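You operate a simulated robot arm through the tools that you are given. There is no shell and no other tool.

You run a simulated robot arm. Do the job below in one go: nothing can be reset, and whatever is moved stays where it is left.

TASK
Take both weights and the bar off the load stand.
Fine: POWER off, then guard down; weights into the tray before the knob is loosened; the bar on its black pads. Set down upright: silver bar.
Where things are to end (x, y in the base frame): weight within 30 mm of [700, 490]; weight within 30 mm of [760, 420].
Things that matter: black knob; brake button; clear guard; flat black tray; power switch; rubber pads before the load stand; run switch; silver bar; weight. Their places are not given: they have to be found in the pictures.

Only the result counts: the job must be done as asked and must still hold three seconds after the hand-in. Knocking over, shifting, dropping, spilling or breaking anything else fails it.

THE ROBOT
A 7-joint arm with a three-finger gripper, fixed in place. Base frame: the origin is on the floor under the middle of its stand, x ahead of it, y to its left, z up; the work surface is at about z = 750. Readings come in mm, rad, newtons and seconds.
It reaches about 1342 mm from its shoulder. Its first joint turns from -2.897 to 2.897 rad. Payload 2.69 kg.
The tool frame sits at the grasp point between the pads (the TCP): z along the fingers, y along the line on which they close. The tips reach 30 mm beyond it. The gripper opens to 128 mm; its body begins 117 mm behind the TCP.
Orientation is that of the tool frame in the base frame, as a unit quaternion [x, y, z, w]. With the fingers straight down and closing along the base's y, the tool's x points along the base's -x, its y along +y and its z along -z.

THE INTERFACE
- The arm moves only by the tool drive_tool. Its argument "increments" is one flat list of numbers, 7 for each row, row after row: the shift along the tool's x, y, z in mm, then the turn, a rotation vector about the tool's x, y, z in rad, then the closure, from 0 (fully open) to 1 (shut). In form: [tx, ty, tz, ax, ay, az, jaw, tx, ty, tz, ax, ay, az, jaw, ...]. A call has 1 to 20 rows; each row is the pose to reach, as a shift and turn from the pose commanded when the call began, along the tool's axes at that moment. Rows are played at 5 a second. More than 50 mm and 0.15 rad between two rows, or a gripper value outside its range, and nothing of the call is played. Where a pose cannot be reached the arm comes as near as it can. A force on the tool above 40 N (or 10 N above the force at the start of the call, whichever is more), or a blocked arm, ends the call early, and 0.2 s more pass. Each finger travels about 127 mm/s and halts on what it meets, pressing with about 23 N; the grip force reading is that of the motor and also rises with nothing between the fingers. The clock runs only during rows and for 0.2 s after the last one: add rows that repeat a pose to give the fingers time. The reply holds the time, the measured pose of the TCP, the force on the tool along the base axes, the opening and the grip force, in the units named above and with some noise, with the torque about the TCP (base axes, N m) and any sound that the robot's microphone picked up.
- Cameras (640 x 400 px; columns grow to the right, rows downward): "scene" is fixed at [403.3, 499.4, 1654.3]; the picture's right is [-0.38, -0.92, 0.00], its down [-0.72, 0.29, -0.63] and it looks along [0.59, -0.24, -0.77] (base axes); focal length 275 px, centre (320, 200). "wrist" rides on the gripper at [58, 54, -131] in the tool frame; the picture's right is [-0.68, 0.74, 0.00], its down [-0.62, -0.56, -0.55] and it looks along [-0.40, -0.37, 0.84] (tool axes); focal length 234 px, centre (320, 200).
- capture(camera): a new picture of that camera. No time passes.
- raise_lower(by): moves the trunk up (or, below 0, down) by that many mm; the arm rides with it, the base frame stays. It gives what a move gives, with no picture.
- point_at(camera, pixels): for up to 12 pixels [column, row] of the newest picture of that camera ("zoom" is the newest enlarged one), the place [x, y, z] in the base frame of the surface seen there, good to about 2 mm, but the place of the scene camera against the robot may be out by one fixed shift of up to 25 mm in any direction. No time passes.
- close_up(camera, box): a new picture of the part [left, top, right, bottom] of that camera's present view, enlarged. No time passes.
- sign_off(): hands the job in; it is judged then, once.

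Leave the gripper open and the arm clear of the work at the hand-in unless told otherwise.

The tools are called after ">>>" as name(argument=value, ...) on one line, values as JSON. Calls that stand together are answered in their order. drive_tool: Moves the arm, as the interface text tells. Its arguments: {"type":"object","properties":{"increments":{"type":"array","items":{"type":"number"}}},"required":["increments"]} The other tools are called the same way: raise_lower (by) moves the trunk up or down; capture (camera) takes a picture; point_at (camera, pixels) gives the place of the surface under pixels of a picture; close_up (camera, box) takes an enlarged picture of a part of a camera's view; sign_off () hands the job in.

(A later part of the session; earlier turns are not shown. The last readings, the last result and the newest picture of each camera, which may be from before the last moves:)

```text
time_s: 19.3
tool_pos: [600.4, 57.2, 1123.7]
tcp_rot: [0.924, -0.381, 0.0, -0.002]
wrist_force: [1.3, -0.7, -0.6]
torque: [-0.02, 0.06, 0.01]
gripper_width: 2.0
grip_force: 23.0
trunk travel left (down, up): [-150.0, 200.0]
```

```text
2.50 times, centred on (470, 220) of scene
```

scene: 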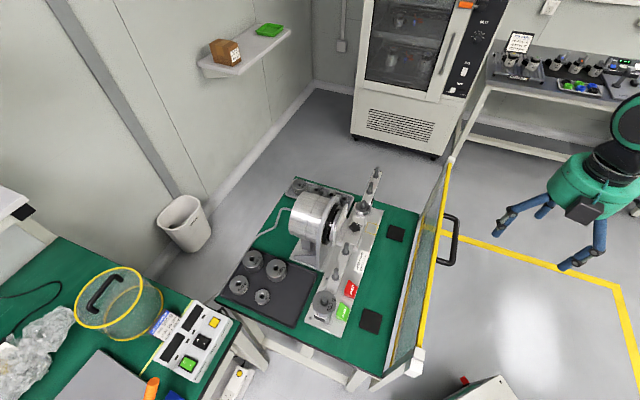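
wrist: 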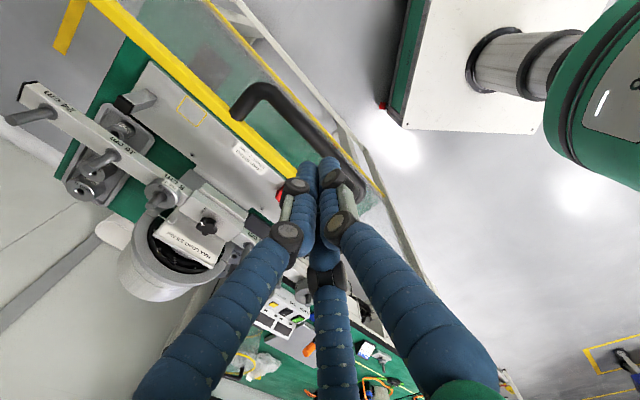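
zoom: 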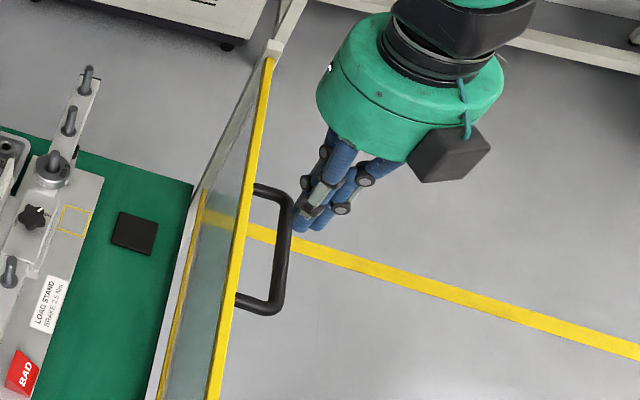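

I'll check the fingertips' position over the handle bar with the wrist view before pushing.

>>> close_up(camera="wrist", box=[220, 60, 400, 220])

>>> point_at(camera="wrist", pixels=[[280, 97], [290, 113], [300, 122], [310, 133], [355, 175], [345, 163], [308, 163], [331, 160], [320, 175], [240, 113], [362, 188], [250, 100]])

```text
2.50 times, centred on (310, 140) of wrist
```

zoom: 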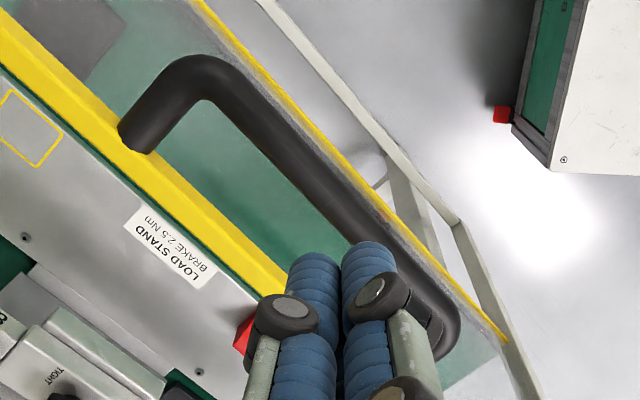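

```text
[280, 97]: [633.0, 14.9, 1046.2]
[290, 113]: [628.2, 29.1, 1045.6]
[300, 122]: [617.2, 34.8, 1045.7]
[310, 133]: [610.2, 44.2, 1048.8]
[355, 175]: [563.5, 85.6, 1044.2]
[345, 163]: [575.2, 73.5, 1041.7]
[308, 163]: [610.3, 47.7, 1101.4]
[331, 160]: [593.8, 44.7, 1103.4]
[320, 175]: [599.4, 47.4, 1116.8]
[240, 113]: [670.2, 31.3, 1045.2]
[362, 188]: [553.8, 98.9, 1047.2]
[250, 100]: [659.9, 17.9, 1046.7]
```

The TCP is 3.5 mm inboard of the bar's centreline. I'll correct that and push down on the handle slowly, watching the force.

>>> drive_tool(increments=[0, 3.5, 20, 0, 0, 0, 1, 0, 3.5, 38, 0, 0, 0, 1, 0, 3.5, 44, 0, 0, 0, 1, 0, 3.5, 48, 0, 0, 0, 1, 0, 3.5, 52, 0, 0, 0, 1, 0, 3.5, 56, 0, 0, 0, 1, 0, 3.5, 60, 0, 0, 0, 1, 0, 3.5, 66, 0, 0, 0, 1])

>>> capture(camera="scene")

>>> capture(camera="wrist")

```text
time_s: 21.1
tool_pos: [598.6, 55.2, 1054.9]
tcp_rot: [0.924, -0.382, 0.001, -0.001]
wrist_force: [-0.1, 0.7, 0.9]
torque: [0.03, 0.01, 0.0]
gripper_width: 2.3
grip_force: 22.9
trunk travel left (down, up): [-150.0, 200.0]
```

```text
taken
```

scene: 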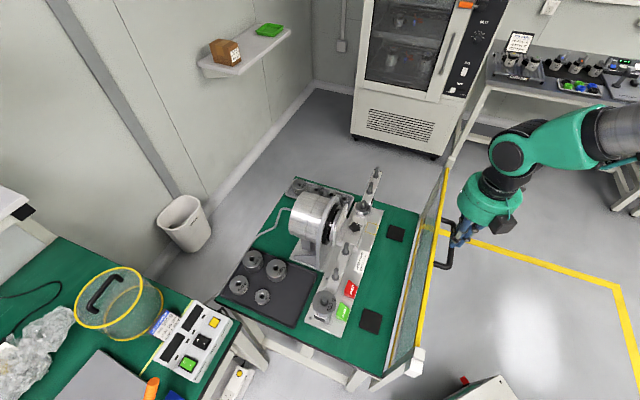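

```text
taken
```

wrist: 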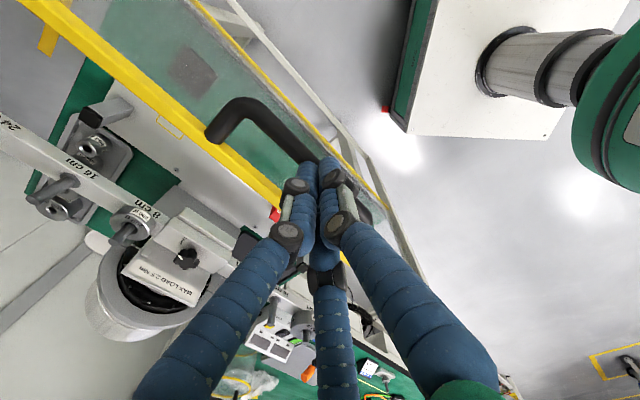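

There's still no force at TCP z 1055. I'll see whether the handle has moved or the tips are straddling it.

>>> close_up(camera="wrist", box=[200, 80, 400, 240])

>>> point_at(camera="wrist", pixels=[[240, 105], [270, 115], [290, 138], [300, 152], [280, 130], [190, 115], [250, 175], [307, 165], [331, 160], [320, 158], [375, 205], [360, 190]])

>>> close_up(camera="scene", box=[400, 160, 520, 280])

```text
2.50 times, centred on (300, 160) of wrist
```

zoom: 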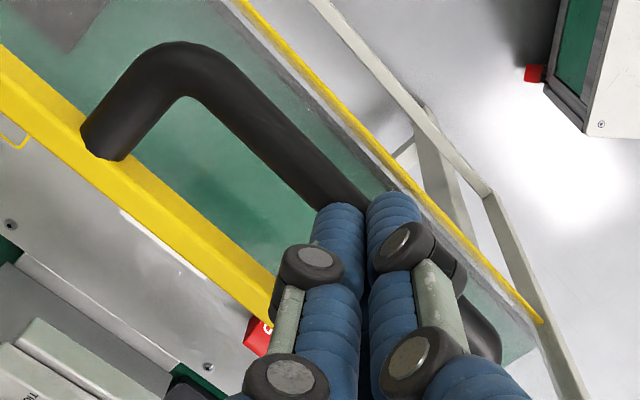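

```text
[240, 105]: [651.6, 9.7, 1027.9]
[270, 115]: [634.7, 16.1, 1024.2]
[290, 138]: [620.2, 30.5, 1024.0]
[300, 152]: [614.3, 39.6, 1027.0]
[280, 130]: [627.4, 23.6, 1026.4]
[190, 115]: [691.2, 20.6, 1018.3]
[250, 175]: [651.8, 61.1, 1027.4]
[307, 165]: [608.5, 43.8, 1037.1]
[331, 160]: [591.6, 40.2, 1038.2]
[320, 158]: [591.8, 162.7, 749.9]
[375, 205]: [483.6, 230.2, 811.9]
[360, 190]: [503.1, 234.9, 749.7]
```

```text
3.33 times, centred on (460, 220) of scene
```

zoom: 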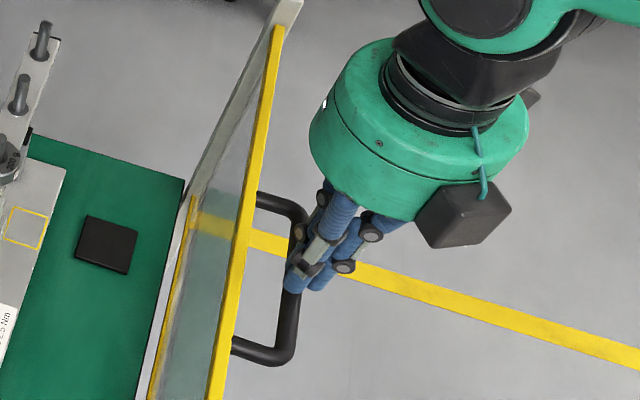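

The handle is now at z 1026, so the guard slides down easily under the push. I'll keep pushing down steadily.

>>> drive_tool(increments=[0, 0, 11, 0, 0, 0, 1, 0, 0, 22, 0, 0, 0, 1, 0, 0, 33, 0, 0, 0, 1, 0, 0, 44, 0, 0, 0, 1, 0, 0, 55, 0, 0, 0, 1, 0, 0, 66, 0, 0, 0, 1, 0, 0, 77, 0, 0, 0, 1, 0, 0, 88, 0, 0, 0, 1, 0, 0, 99, 0, 0, 0, 1, 0, 0, 110, 0, 0, 0, 1, 0, 0, 121, 0, 0, 0, 1, 0, 0, 132, 0, 0, 0, 1, 0, 0, 143, 0, 0, 0, 1, 0, 0, 154, 0, 0, 0, 1, 0, 0, 165, 0, 0, 0, 1, 0, 0, 176, 0, 0, 0, 1, 0, 0, 187, 0, 0, 0, 1, 0, 0, 198, 0, 0, 0, 1, 0, 0, 209, 0, 0, 0, 1, 0, 0, 220, 0, 0, 0, 1])

>>> capture(camera="scene")

>>> capture(camera="wrist")

```text
time_s: 25.3
tool_pos: [599.1, 54.5, 833.7]
tcp_rot: [0.924, -0.382, -0.001, -0.003]
wrist_force: [-0.2, 0.1, -0.3]
torque: [-0.02, -0.02, -0.02]
gripper_width: 2.0
grip_force: 23.1
trunk travel left (down, up): [-150.0, 200.0]
```

```text
taken
```

scene: 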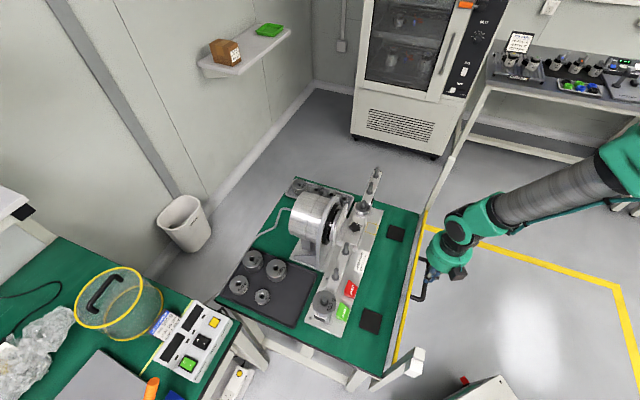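

```text
taken
```

wrist: 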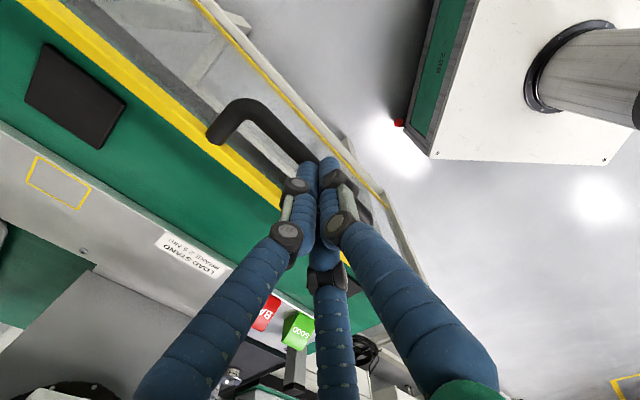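

The guard follows without resistance, and its rail is now about at z 805. I'll carry on down in smaller steps until it meets its stop.

>>> drive_tool(increments=[0, 0, 8, 0, 0, 0, 1, 0, 0, 16, 0, 0, 0, 1, 0, 0, 24, 0, 0, 0, 1, 0, 0, 32, 0, 0, 0, 1, 0, 0, 40, 0, 0, 0, 1, 0, 0, 46, 0, 0, 0, 1, 0, 0, 52, 0, 0, 0, 1, 0, 0, 58, 0, 0, 0, 1, 0, 0, 64, 0, 0, 0, 1, 0, 0, 70, 0, 0, 0, 1])

>>> capture(camera="scene")

>>> capture(camera="wrist")

```text
time_s: 27.3
tool_pos: [601.6, 54.7, 772.9]
tcp_rot: [0.924, -0.382, 0.002, -0.003]
wrist_force: [-10.5, -0.6, 28.1]
torque: [0.05, 0.3, 0.04]
gripper_width: 2.1
grip_force: 22.9
trunk travel left (down, up): [-150.0, 200.0]
stopped in row 10: the force on the tool passed its limit at 55 N (the readings are from after the stop); the commanded pose is now the measured one
```

```text
taken
```

scene: 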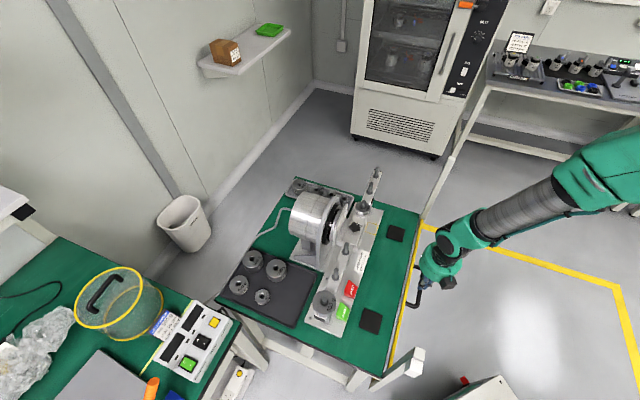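

```text
taken
```

wrist: 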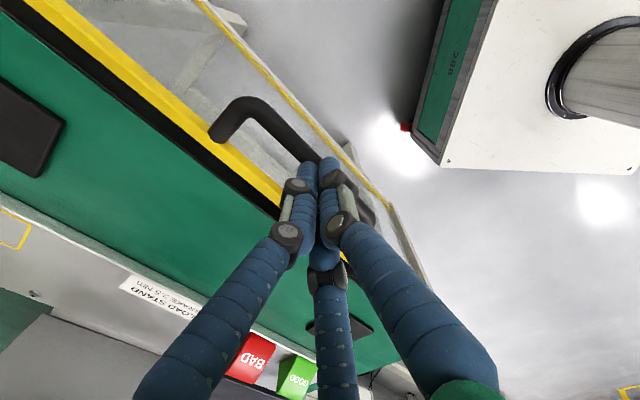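

The guard has reached its bottom stop, with its rail at about z 745, just under the table top. I'll lift the hand clear and check the guard stays down.

>>> drive_tool(increments=[0, 0, -10, 0, 0, 0, 1, 0, 0, -40, 0, 0, 0, 1, 0, 0, -80, 0, 0, 0, 0.8, 0, 0, -125, 0, 0, 0, 0.6, 0, 0, -170, 0, 0, 0, 0.4, 0, 0, -215, 0, 0, 0, 0.2, 0, 0, -260, 0, 0, 0, 0, 0, 0, -305, 0, 0, 0, 0, 0, 0, -350, 0, 0, 0, 0, 0, 0, -395, 0, 0, 0, 0])

>>> capture(camera="wrist")

>>> close_up(camera="scene", box=[280, 140, 480, 390])

```text
time_s: 29.5
tool_pos: [599.1, 56.4, 1167.4]
tcp_rot: [0.924, -0.383, 0.002, -0.003]
wrist_force: [0.0, 0.1, -0.5]
torque: [0.0, 0.02, 0.0]
gripper_width: 127.9
grip_force: 0.1
trunk travel left (down, up): [-150.0, 200.0]
```

```text
taken
```

wrist: 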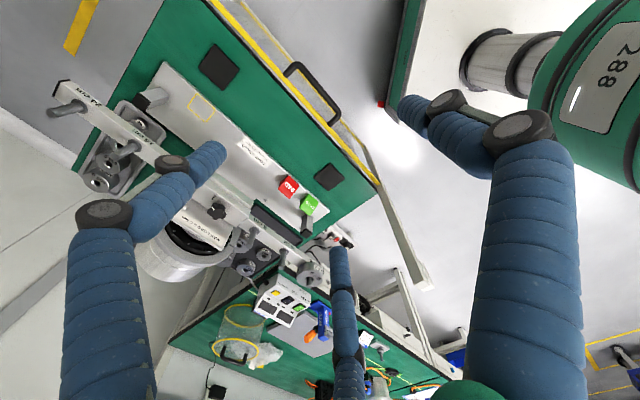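

```text
1.60 times, centred on (380, 265) of scene
```

zoom: 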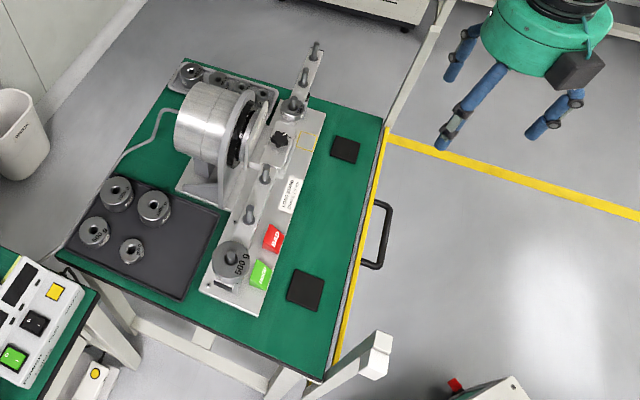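

The guard stays down. Next come the weights. I'll enlarge and measure the bar, pegs, weights, hub and motor from this view.

>>> close_up(camera="wrist", box=[40, 60, 240, 220])

>>> close_up(camera="wrist", box=[140, 160, 360, 320])

>>> point_at(camera="wrist", pixels=[[307, 276], [316, 270], [285, 256], [240, 240], [218, 210], [72, 85], [90, 105], [120, 150], [60, 110], [180, 265], [165, 235], [293, 270]])

```text
2.50 times, centred on (140, 140) of wrist
```

zoom: 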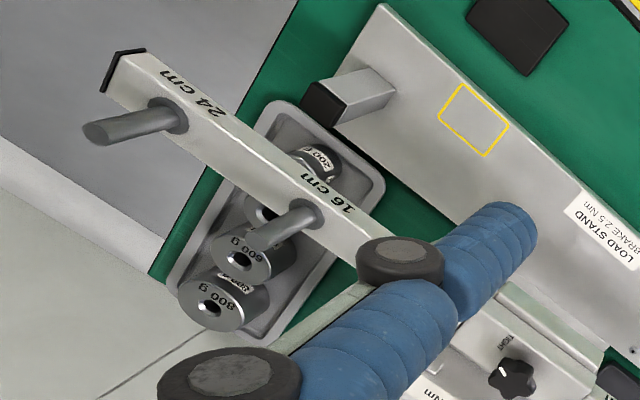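

```text
2.50 times, centred on (250, 240) of wrist
```

zoom: 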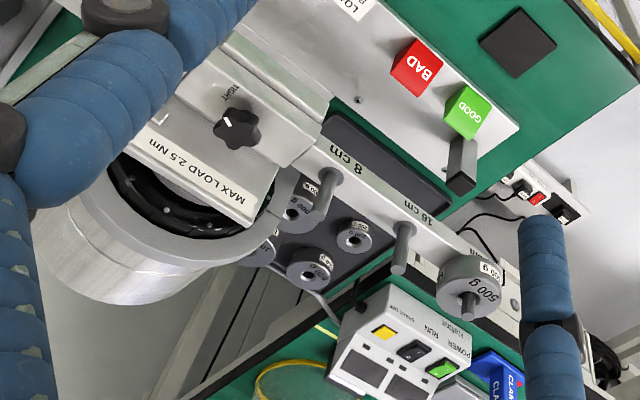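

```text
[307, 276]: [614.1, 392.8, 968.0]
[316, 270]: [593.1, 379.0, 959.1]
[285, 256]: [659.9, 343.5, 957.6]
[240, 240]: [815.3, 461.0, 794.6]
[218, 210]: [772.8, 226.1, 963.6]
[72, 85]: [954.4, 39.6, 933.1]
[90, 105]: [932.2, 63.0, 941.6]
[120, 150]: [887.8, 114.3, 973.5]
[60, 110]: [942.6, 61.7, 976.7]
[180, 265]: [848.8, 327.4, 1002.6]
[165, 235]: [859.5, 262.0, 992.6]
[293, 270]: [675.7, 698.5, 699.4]
```

The pegs fit an 8/16/24 cm spacing about the hub at (774, 227). The 500 g weight is near (605, 397) and the 200 g near (831, 171), with the bar top at about z 942 and the peg tops at about 977. I'll move over the stand so the camera can also see the tray.

>>> drive_tool(increments=[-10, -44, -7, 0, 0, 0, 0, -21, -89, -13, 0, 0, 0, 0, -31, -133, -20, 0, 0, 0, 0, -41, -178, -26, 0, 0, 0, 0, -52, -222, -33, 0, 0, 0, 0])

>>> capture(camera="wrist")

>>> capture(camera="scene")

```text
time_s: 30.7
tool_pos: [720.5, 250.1, 1199.0]
tcp_rot: [0.924, -0.382, 0.001, -0.002]
wrist_force: [0.2, -0.1, 0.4]
torque: [0.03, -0.03, 0.04]
gripper_width: 127.8
grip_force: 0.1
trunk travel left (down, up): [-150.0, 200.0]
```

```text
taken
```

wrist: 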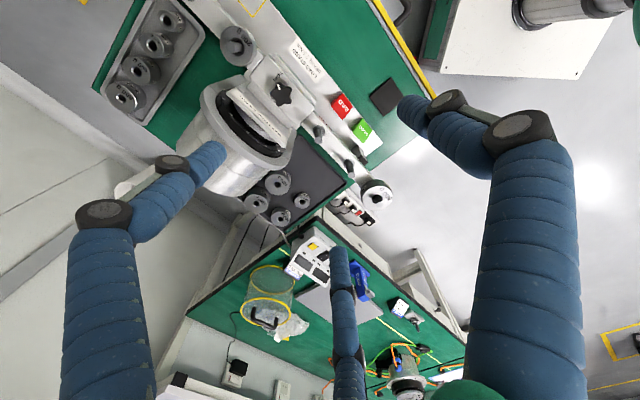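

```text
taken
```

scene: 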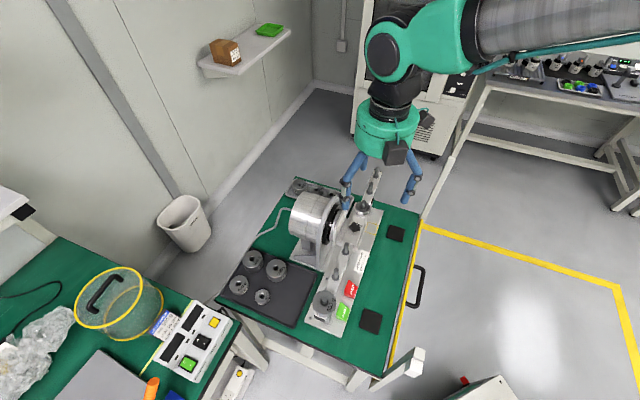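

From here I see the 200 g weight at (238, 42), the knob at (282, 93), the tray at about (290, 190) and the 500 g weight at (377, 195). I'll enlarge each of them and measure.

>>> close_up(camera="wrist", box=[180, 0, 340, 160])

>>> close_up(camera="wrist", box=[230, 130, 410, 270])

>>> point_at(camera="wrist", pixels=[[237, 33], [230, 45], [245, 50], [240, 60], [282, 93], [318, 131], [349, 162], [371, 186], [380, 200], [366, 195], [388, 205], [260, 60]])

>>> point_at(camera="wrist", pixels=[[278, 182], [302, 201], [281, 215], [257, 202], [341, 178], [305, 150], [310, 180], [325, 190], [245, 190], [300, 225], [320, 165], [240, 100]])

```text
2.50 times, centred on (260, 80) of wrist
```

zoom: 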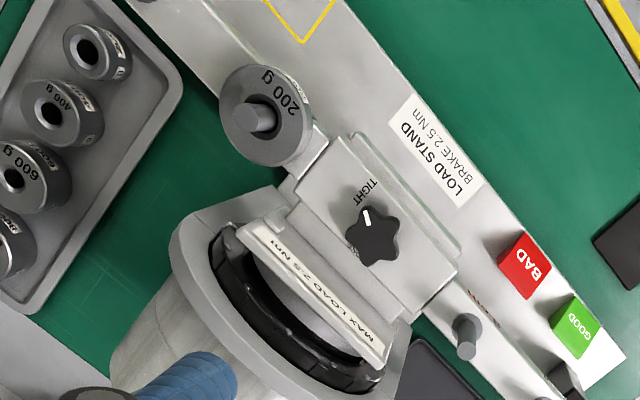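

```text
2.86 times, centred on (320, 200) of wrist
```

zoom: 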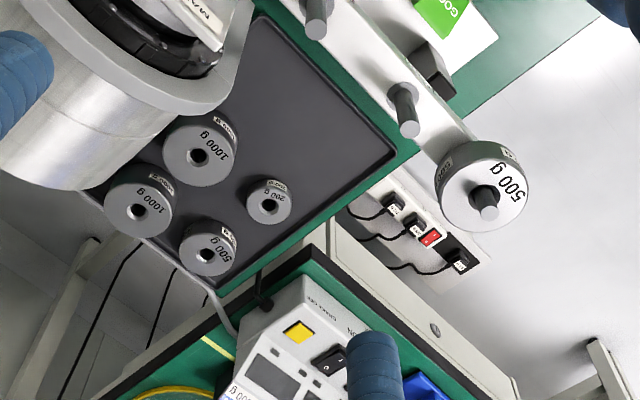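

```text
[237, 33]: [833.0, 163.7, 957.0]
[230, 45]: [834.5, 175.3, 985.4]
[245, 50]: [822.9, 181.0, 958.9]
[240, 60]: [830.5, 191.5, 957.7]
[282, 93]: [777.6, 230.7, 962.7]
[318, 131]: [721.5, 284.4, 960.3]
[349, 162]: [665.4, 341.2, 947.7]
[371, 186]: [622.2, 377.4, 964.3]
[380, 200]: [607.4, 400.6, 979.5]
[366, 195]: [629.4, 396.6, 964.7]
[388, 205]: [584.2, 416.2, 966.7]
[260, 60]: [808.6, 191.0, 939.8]
```

```text
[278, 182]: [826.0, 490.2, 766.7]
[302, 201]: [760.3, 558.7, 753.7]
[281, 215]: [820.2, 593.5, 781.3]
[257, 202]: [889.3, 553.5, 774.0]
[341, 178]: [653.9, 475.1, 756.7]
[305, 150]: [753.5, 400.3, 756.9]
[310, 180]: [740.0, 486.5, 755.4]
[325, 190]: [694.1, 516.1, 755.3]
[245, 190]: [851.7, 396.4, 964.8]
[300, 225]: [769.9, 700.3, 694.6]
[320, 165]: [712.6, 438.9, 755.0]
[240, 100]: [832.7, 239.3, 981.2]
```

I'll get finer outlines by measuring within enlarged pictures of each weight.

>>> close_up(camera="wrist", box=[205, 10, 275, 80])

```text
5.71 times, centred on (240, 45) of wrist
```

zoom: 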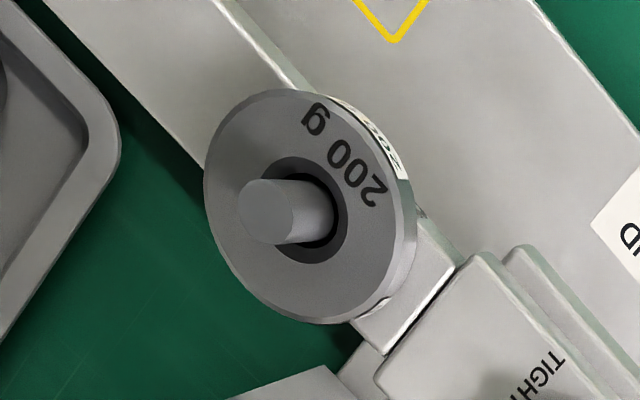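

>>> point_at(camera="zoom", pixels=[[263, 210], [215, 180], [230, 280], [300, 315], [390, 290], [410, 220], [380, 150], [280, 95], [330, 160], [350, 250], [420, 250], [430, 310]])

>>> close_up(camera="wrist", box=[340, 150, 420, 230])

```text
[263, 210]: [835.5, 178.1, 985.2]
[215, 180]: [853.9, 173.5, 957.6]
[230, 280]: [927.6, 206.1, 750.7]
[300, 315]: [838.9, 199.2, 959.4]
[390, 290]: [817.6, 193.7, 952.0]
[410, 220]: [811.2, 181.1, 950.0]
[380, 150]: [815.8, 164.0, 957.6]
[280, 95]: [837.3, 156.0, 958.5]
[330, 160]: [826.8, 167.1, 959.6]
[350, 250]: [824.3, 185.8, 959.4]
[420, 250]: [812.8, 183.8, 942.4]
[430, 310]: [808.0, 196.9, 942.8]
```

```text
5.00 times, centred on (380, 190) of wrist
```

zoom: 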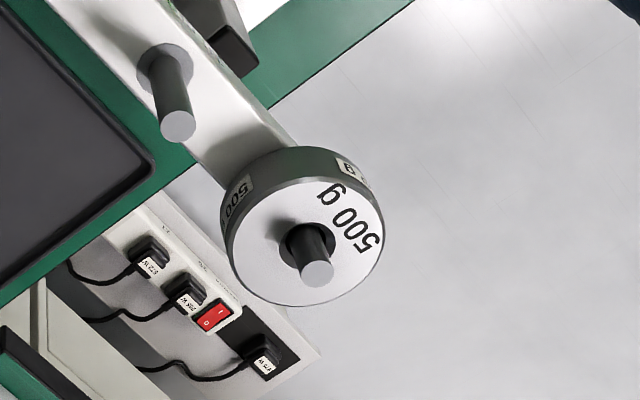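

>>> point_at(camera="zoom", pixels=[[317, 273], [240, 260], [290, 300], [350, 295], [375, 245], [365, 195], [300, 182], [255, 205], [180, 125], [165, 75], [265, 155], [210, 130]])

>>> close_up(camera="wrist", box=[230, 130, 350, 230])

```text
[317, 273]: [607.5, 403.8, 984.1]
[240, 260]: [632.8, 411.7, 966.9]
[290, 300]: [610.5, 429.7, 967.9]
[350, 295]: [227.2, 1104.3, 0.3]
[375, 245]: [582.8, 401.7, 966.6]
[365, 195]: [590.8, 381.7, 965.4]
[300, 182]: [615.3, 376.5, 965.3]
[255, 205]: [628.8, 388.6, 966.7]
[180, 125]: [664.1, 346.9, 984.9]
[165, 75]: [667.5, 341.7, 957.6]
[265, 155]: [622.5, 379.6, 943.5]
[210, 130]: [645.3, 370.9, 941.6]
```

```text
4.00 times, centred on (290, 180) of wrist
```

zoom: 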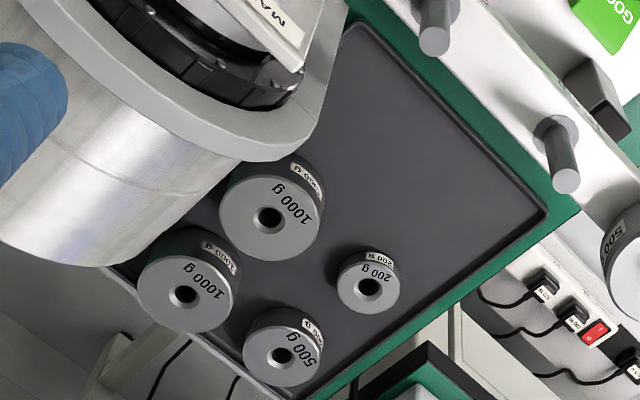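

>>> point_at(camera="zoom", pixels=[[285, 190], [318, 215], [250, 255], [230, 290], [315, 340], [395, 275], [365, 310], [340, 280], [535, 210], [375, 40], [460, 130], [450, 270]])

>>> point_at(camera="zoom", pixels=[[548, 212], [365, 22], [470, 275], [400, 330], [300, 60], [328, 80], [380, 250], [440, 200], [420, 100], [270, 390], [345, 270], [400, 160]])

```text
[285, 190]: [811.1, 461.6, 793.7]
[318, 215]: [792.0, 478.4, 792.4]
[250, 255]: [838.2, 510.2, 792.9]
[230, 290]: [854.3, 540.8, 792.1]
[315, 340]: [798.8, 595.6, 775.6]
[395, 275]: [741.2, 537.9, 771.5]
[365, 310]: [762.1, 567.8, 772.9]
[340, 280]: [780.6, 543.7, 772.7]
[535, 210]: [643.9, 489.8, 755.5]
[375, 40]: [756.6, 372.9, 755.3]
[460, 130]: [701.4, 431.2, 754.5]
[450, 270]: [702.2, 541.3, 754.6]
```

```text
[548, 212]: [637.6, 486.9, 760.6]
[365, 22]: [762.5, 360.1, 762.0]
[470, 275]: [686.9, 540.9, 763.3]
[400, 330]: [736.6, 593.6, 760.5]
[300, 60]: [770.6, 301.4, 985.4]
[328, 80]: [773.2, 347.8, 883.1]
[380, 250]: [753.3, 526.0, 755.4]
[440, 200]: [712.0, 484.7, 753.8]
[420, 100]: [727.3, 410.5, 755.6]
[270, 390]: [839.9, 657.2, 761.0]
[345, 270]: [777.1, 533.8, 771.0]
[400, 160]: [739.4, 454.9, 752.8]
```

The 500 g weight is centred at (608, 403), r≈26.5, top z 966.5. The 200 g is at (833, 177), r≈22, top z 958.5, close to the clamp block. I need the clamp and motor-plate geometry around the 200 g weight, so I'll measure an enlarged view there.

>>> close_up(camera="wrist", box=[205, 30, 325, 150])

```text
3.33 times, centred on (265, 90) of wrist
```

zoom: 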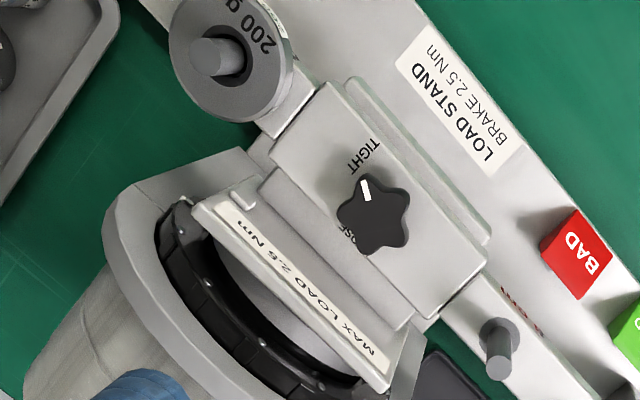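

>>> point_at(camera="zoom", pixels=[[320, 95], [275, 145], [300, 135], [480, 260], [430, 310], [375, 90], [265, 180], [205, 215], [235, 205], [380, 375], [160, 170], [115, 210]])

>>> point_at(camera="zoom", pixels=[[375, 215], [375, 180], [350, 210], [400, 230], [365, 190], [245, 155], [130, 190], [190, 260], [480, 235], [350, 95], [270, 130], [420, 320]])

```text
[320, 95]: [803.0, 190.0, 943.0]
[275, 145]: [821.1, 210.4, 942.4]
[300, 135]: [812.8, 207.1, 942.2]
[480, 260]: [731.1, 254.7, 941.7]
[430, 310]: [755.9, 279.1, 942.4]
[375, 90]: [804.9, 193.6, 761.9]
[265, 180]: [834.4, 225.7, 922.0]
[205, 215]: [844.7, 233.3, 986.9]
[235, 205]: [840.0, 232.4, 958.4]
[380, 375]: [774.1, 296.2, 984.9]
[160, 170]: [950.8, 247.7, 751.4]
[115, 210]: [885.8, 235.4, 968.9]
```

```text
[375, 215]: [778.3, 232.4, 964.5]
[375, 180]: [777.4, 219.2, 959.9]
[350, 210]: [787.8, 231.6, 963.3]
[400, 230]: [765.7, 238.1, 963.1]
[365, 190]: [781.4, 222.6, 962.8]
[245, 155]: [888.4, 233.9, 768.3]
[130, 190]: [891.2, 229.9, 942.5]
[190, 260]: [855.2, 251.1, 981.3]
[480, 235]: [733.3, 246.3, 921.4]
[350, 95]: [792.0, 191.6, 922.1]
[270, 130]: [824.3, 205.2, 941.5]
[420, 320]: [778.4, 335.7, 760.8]
```

The clamp block's top is level with the bar top at z 942.5. The knob top is at 964, the MAX LOAD plate's top is at 986 (n≈757), and the motor plate edge is near t≈300. Before working near the motor I'd like the size of the gripper body, so I'll enlarge and measure it in the scene view.

>>> close_up(camera="scene", box=[320, 80, 460, 220])

>>> point_at(camera="scene", pixels=[[359, 135], [362, 145], [388, 160], [416, 140], [418, 125], [388, 140], [395, 152], [402, 150], [393, 145], [388, 115], [370, 110], [405, 110]])

```text
2.86 times, centred on (390, 150) of scene
```

zoom: 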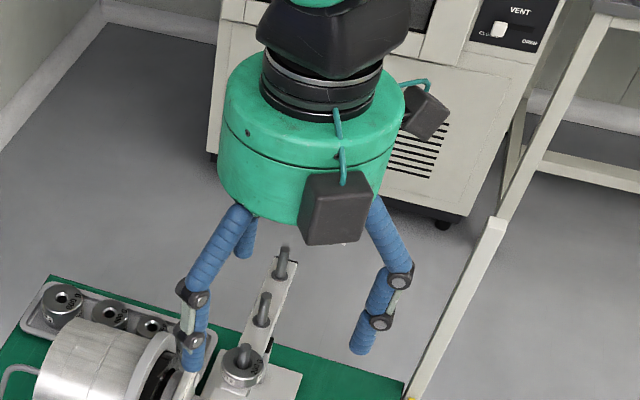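

```text
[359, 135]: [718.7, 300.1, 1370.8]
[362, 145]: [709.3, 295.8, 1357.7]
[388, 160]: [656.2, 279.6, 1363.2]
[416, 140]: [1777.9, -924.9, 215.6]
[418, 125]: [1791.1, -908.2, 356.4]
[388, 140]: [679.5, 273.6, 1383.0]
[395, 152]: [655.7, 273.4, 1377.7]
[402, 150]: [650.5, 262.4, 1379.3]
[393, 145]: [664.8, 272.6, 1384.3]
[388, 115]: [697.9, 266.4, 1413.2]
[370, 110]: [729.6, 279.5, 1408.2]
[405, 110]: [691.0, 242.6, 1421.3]
```

The gripper body is about 50 mm in radius from TCP+117 up, with a small box on one side and the camera on the other. With the tool yawed 45° from its initial heading, both stay away from the motor. Next I raise the trunk so the forearm clears the bar.

>>> raise_lower(by=130)

```text
time_s: 32.3
tool_pos: [720.0, 250.9, 1328.4]
tcp_rot: [0.924, -0.383, 0.001, -0.002]
wrist_force: [0.5, -0.3, -0.1]
torque: [-0.01, -0.03, 0.0]
gripper_width: 127.8
grip_force: 0.1
trunk travel left (down, up): [-280.0, 70.0]
```

The trunk is up 130 mm. I now move over the 500 g weight at (608, 403), turning the tool by 90° on the way, and stop well above it.

>>> drive_tool(increments=[-17, -3, 20, 0, 0, 0.143, 0, -34, -5, 40, 0, 0, 0.286, 0, -51, -8, 59, 0, 0, 0.428, 0, -68, -10, 79, 0, 0, 0.571, 0, -85, -13, 99, 0, 0, 0.714, 0, -102, -16, 119, 0, 0, 0.857, 0, -119, -18, 139, 0, 0, 1.0, 0, -136, -21, 159, 0, 0, 1.142, 0, -153, -23, 178, 0, 0, 1.285, 0, -170, -26, 198, 0, 0, 1.428, 0, -187, -28.6, 218, 0, 0, 1.571, 0, -187, -28.6, 218, 0, 0, 1.571, 0])

>>> capture(camera="wrist")

>>> capture(camera="scene")

```text
time_s: 34.9
tool_pos: [608.2, 402.6, 1110.8]
tcp_rot: [-0.383, 0.924, 0.001, 0.003]
wrist_force: [0.2, 0.6, 0.1]
torque: [-0.04, -0.01, 0.01]
gripper_width: 127.8
grip_force: 0.0
trunk travel left (down, up): [-280.0, 70.0]
```

```text
taken
```

wrist: 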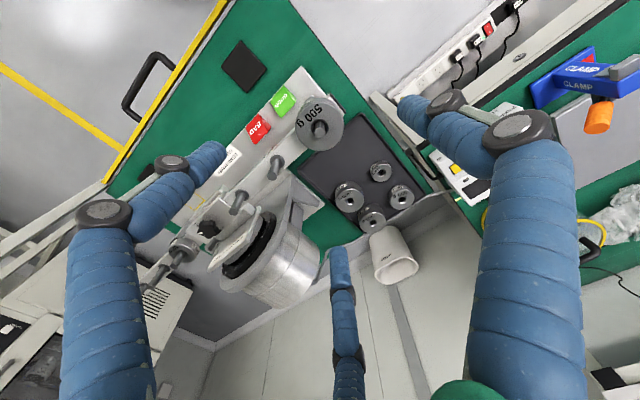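

```text
taken
```

scene: 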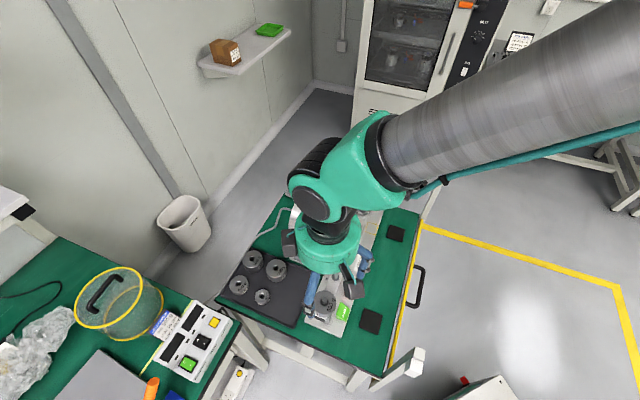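

The 500 g weight is at about (320, 125) in the wrist view. I'll re-measure its centre from here.

>>> close_up(camera="wrist", box=[280, 80, 370, 170])

```text
4.44 times, centred on (325, 125) of wrist
```

zoom: 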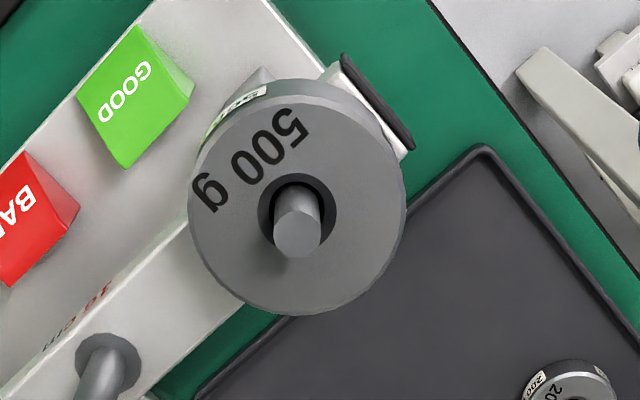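

>>> point_at(camera="zoom", pixels=[[297, 235], [195, 200], [215, 280], [290, 308], [370, 280], [400, 200], [365, 120], [285, 92], [380, 100], [150, 300], [345, 100], [405, 150]])

```text
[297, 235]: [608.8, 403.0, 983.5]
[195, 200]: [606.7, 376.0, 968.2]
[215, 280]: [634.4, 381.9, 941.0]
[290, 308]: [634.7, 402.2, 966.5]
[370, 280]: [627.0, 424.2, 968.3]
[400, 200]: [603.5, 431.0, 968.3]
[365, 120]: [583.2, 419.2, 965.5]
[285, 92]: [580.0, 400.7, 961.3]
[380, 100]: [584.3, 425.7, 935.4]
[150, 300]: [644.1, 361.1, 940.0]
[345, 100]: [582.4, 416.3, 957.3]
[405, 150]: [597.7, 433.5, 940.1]
```

The centre is (608, 403.5) with a rim radius of 27, and the TCP is already over it. I'll go down until the tips are about 4 mm above the bar (TCP z≈977).

>>> drive_tool(increments=[0, 0, 35, 0, 0, 0, 0, 0, 0.5, 70, 0, 0, 0, 0, 0, 0.5, 100, 0, 0, 0, 0, 0, 0.5, 120, 0, 0, 0, 0, 0, 0.5, 133, 0, 0, 0, 0, 0, 0.5, 133, 0, 0, 0, 0])

>>> capture(camera="wrist")

>>> close_up(camera="scene", box=[270, 230, 400, 340])

```text
time_s: 36.3
tool_pos: [608.6, 405.0, 975.4]
tcp_rot: [-0.383, 0.924, 0.001, 0.002]
wrist_force: [-1.2, 0.4, 0.0]
torque: [0.02, 0.01, -0.03]
gripper_width: 128.1
grip_force: 0.1
trunk travel left (down, up): [-280.0, 70.0]
```

```text
taken
```

wrist: 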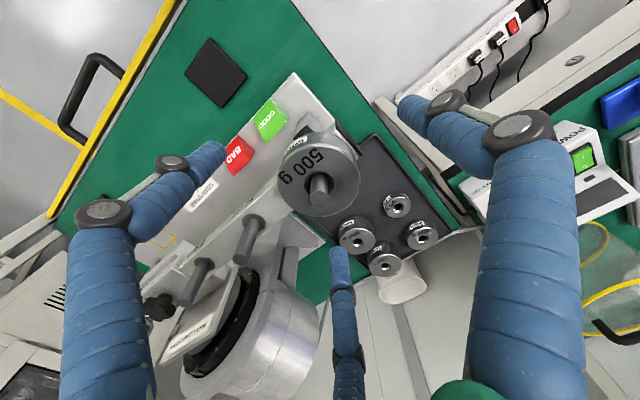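

```text
3.64 times, centred on (335, 285) of scene
```

zoom: 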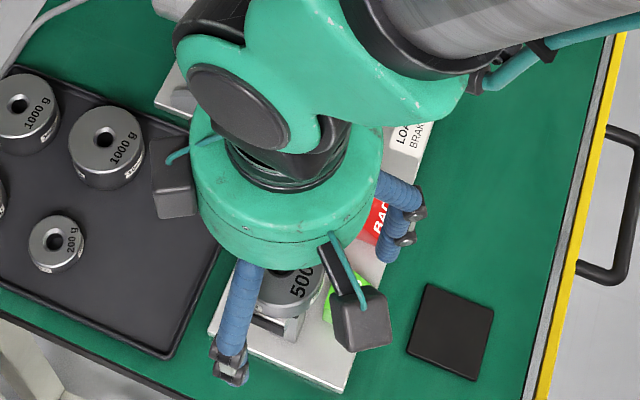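

The peg top sits at (319, 185) in the wrist view, right at the grasp point. I'll close on the weight in steps.

>>> drive_tool(increments=[0, 0, 0, 0, 0, 0, 0.3, 0, 0, 0, 0, 0, 0, 0.45, 0, 0, 0, 0, 0, 0, 0.55, 0, 0, 0, 0, 0, 0, 0.65, 0, 0, 0, 0, 0, 0, 0.8, 0, 0, 0, 0, 0, 0, 1, 0, 0, 0, 0, 0, 0, 1])

>>> capture(camera="wrist")

```text
time_s: 37.9
tool_pos: [607.0, 403.9, 976.5]
tcp_rot: [-0.383, 0.924, 0.0, 0.002]
wrist_force: [-1.9, -2.4, 0.6]
torque: [-0.08, 0.01, 0.01]
gripper_width: 56.8
grip_force: 22.8
trunk travel left (down, up): [-280.0, 70.0]
```

```text
taken
```

wrist: 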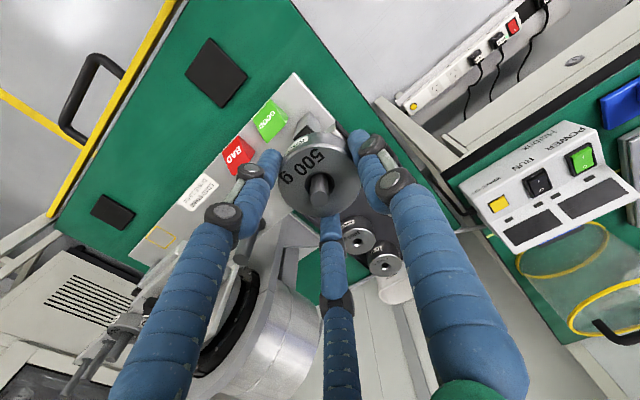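

The fingers hold the weight at 56.8 mm opening with a 23 N grip. I'll lift straight up slowly, off the peg.

>>> drive_tool(increments=[0, 0, -4, 0, 0, 0, 1, 0, 0, -10, 0, 0, 0, 1, 0, 0, -18, 0, 0, 0, 1, 0, 0, -28, 0, 0, 0, 1, 0, 0, -40, 0, 0, 0, 1, 0, 0, -55, 0, 0, 0, 1, 0, 0, -75, 0, 0, 0, 1, 0, 0, -100, 0, 0, 0, 1, 0, 0, -125, 0, 0, 0, 1, 0, 0, -125, 0, 0, 0, 1])

>>> capture(camera="wrist")

>>> capture(camera="scene")

```text
time_s: 40.1
tool_pos: [606.8, 403.5, 1103.3]
tcp_rot: [-0.383, 0.924, 0.001, 0.003]
wrist_force: [0.1, 0.0, -4.7]
torque: [0.03, -0.03, -0.01]
gripper_width: 56.9
grip_force: 22.7
trunk travel left (down, up): [-280.0, 70.0]
```

```text
taken
```

wrist: 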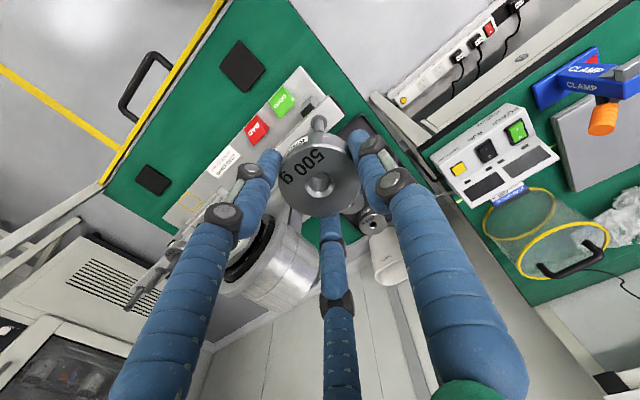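

```text
taken
```

scene: 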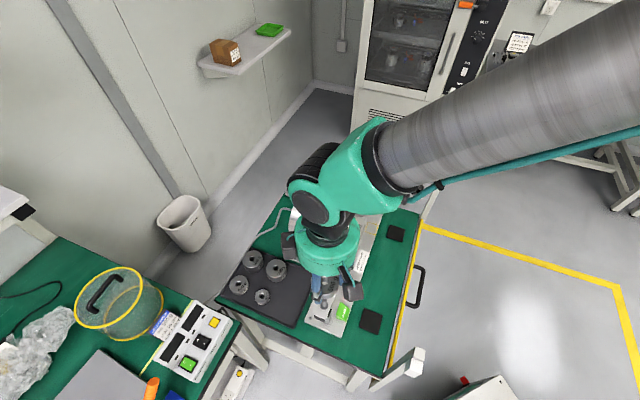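

The tool now carries 4.7 N, so the 500 g weight is held and free of the peg. I'll shift it over (697, 494) in the tray and come part of the way down, then check the clearance of the arm over the bar.

>>> drive_tool(increments=[-32, 0, 0, 0, 0, 0, 1, -64, 0, 0, 0, 0, 0, 1, -96, 0, 0, 0, 0, 0, 1, -128, 0, 0, 0, 0, 0, 1, -128, 0, 40, 0, 0, 0, 1, -128, 0, 80, 0, 0, 0, 1, -128, 0, 120, 0, 0, 0, 1, -128, 0, 160, 0, 0, 0, 1, -128, 0, 200, 0, 0, 0, 1, -128, 0, 200, 0, 0, 0, 1])

>>> capture(camera="wrist")

>>> capture(camera="scene")

```text
time_s: 42.3
tool_pos: [696.9, 496.4, 900.9]
tcp_rot: [-0.383, 0.924, 0.001, 0.002]
wrist_force: [-0.3, 0.7, -5.2]
torque: [-0.02, 0.06, -0.02]
gripper_width: 56.6
grip_force: 23.3
trunk travel left (down, up): [-280.0, 70.0]
```

```text
taken
```

wrist: 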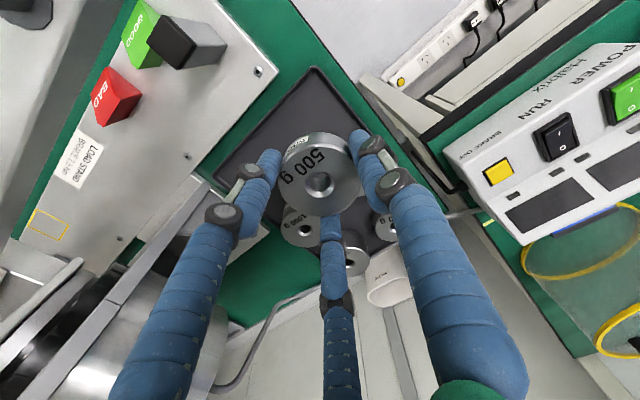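

```text
taken
```

scene: 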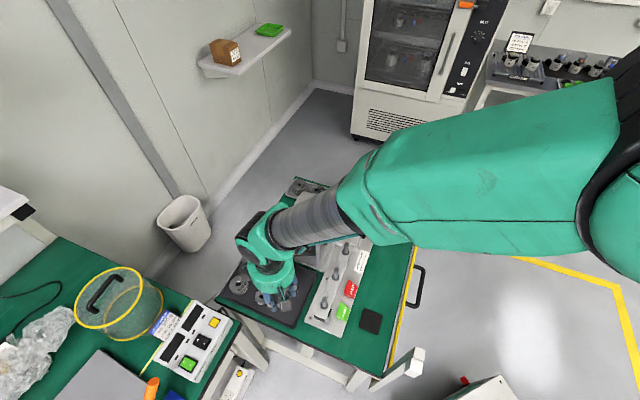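

I'll measure the forearm where it crosses over the bar before going lower.

>>> point_at(camera="scene", pixels=[[280, 225], [300, 218], [320, 212], [340, 206], [310, 195], [330, 235], [290, 240], [258, 225], [262, 240], [350, 200], [372, 200], [345, 240]])

>>> close_up(camera="scene", box=[220, 170, 400, 330])

```text
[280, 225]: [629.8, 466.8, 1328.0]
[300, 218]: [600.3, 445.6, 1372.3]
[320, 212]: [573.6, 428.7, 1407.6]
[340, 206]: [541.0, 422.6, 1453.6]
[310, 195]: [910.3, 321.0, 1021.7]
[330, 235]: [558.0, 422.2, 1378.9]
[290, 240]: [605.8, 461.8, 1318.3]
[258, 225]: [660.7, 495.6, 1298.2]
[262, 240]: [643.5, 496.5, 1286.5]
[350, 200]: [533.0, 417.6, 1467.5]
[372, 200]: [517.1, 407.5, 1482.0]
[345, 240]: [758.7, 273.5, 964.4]
```

```text
2.50 times, centred on (310, 250) of scene
```

zoom: 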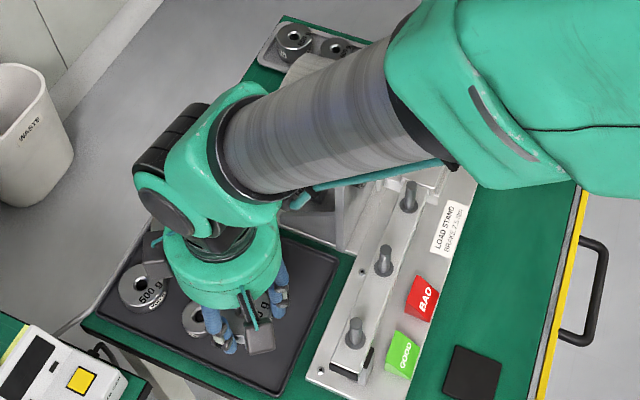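

The forearm underside is well above the bar. I'll lower the weight to just above the tray floor (bottom about 755), then in small steps.

>>> drive_tool(increments=[0, 0, 35, 0, 0, 0, 1, 0, 0, 70, 0, 0, 0, 1, 0, 0, 95, 0, 0, 0, 1, 0, 0, 104, 0, 0, 0, 1, 0, 0, 107, 0, 0, 0, 1, 0, 0, 109, 0, 0, 0, 1])

>>> capture(camera="wrist")

>>> close_up(camera="scene", box=[220, 200, 360, 330])

```text
time_s: 43.7
tool_pos: [698.4, 494.8, 794.4]
tcp_rot: [-0.383, 0.924, 0.001, 0.002]
wrist_force: [0.2, 0.0, -5.1]
torque: [-0.02, -0.03, 0.03]
gripper_width: 56.7
grip_force: 22.9
trunk travel left (down, up): [-280.0, 70.0]
```

```text
taken
```

wrist: 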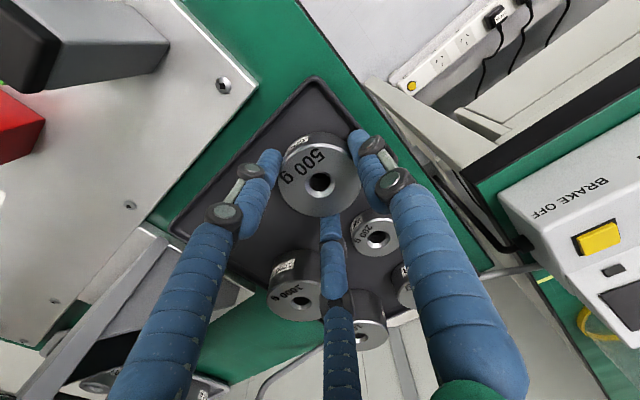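

```text
3.08 times, centred on (290, 265) of scene
```

zoom: 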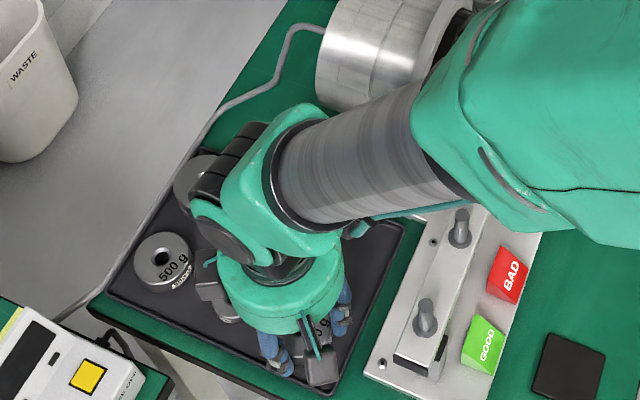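

It's still fully carried at −5.1 N, about 5 mm above the floor. I'll step down gently.

>>> drive_tool(increments=[0, 0, 2, 0, 0, 0, 1, 0, 0, 4, 0, 0, 0, 1, 0, 0, 5, 0, 0, 0, 1])

```text
time_s: 44.5
tool_pos: [699.2, 493.6, 791.5]
tcp_rot: [-0.383, 0.924, 0.002, 0.003]
wrist_force: [-7.6, -2.5, 14.4]
torque: [0.42, 0.84, 0.31]
gripper_width: 56.7
grip_force: 21.9
trunk travel left (down, up): [-280.0, 70.0]
```

The force (+14 N) and torque point to a contact about 40 mm out toward the tray's front rim, so the outer fingertip is touching the 7 mm rim and the weight hasn't reached the floor. I'll lift 4 mm, shift 9 mm away from that rim, and lower again.

>>> drive_tool(increments=[0, 0, -5, 0, 0, 0, 1, 0, -5, -5, 0, 0, 0, 1, 0, -9, -5, 0, 0, 0, 1, 0, -9, -2, 0, 0, 0, 1, 0, -9, 0, 0, 0, 0, 1])

```text
time_s: 45.7
tool_pos: [707.2, 488.8, 791.0]
tcp_rot: [-0.383, 0.924, 0.001, 0.002]
wrist_force: [-1.5, -4.5, 7.4]
torque: [-0.19, 0.38, 0.15]
gripper_width: 56.8
grip_force: 23.6
trunk travel left (down, up): [-280.0, 70.0]
```

There's light contact again, this time about 27 mm from the axis, which matches the weight's own edge on the tray floor. I'll look closely.

>>> capture(camera="wrist")

>>> close_up(camera="wrist", box=[220, 80, 420, 240])

>>> close_up(camera="scene", box=[280, 270, 350, 330])

```text
taken
```

wrist: 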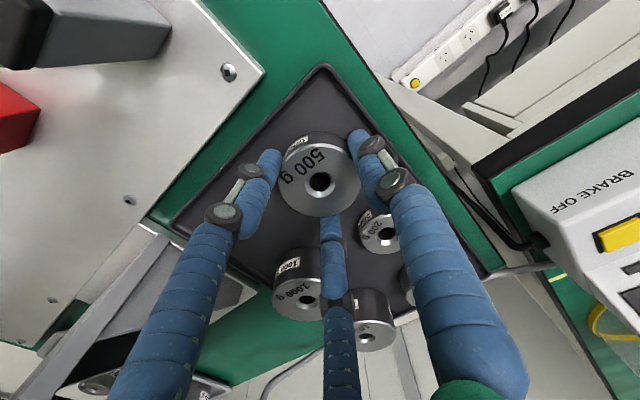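

```text
2.50 times, centred on (320, 160) of wrist
```

zoom: 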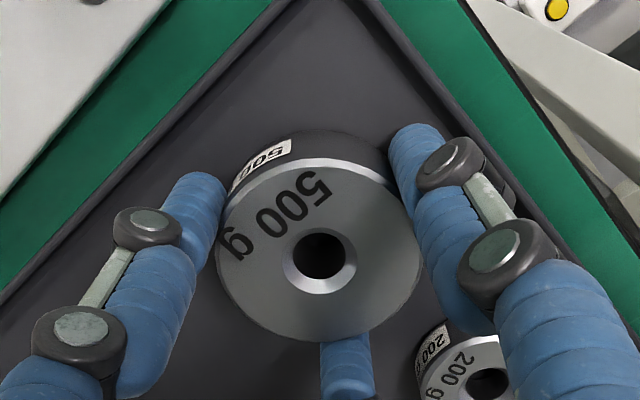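

```text
6.67 times, centred on (315, 300) of scene
```

zoom: 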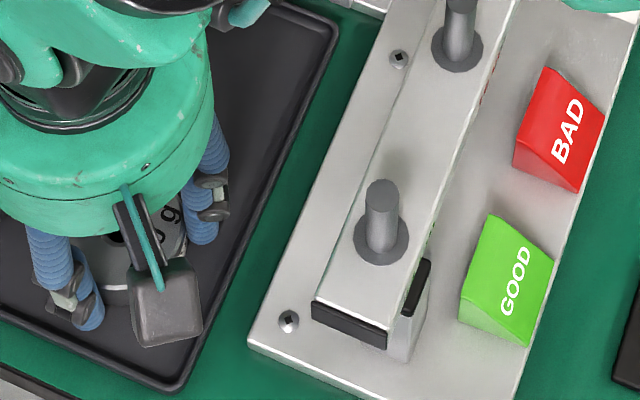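

I notice the pegs have a collar, so the weight's bottom is about level with the fingertips and not below them. I'll measure the weight's top height and the fingertips against the floor and rim.

>>> point_at(camera="zoom", pixels=[[380, 10], [315, 300]])

>>> point_at(camera="wrist", pixels=[[296, 195], [345, 190], [320, 212], [315, 145], [297, 165], [345, 150], [330, 100], [300, 110], [270, 155], [360, 135], [320, 72], [361, 120]])

```text
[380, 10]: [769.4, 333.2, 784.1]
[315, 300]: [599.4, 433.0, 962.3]
```

```text
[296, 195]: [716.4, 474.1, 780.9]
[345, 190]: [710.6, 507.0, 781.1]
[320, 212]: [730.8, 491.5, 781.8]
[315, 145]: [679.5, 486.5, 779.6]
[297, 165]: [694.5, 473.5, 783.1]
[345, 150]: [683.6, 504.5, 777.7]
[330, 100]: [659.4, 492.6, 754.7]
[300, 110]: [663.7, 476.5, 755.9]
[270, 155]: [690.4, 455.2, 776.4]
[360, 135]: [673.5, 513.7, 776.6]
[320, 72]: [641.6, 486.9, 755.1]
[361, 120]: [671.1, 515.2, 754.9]
```

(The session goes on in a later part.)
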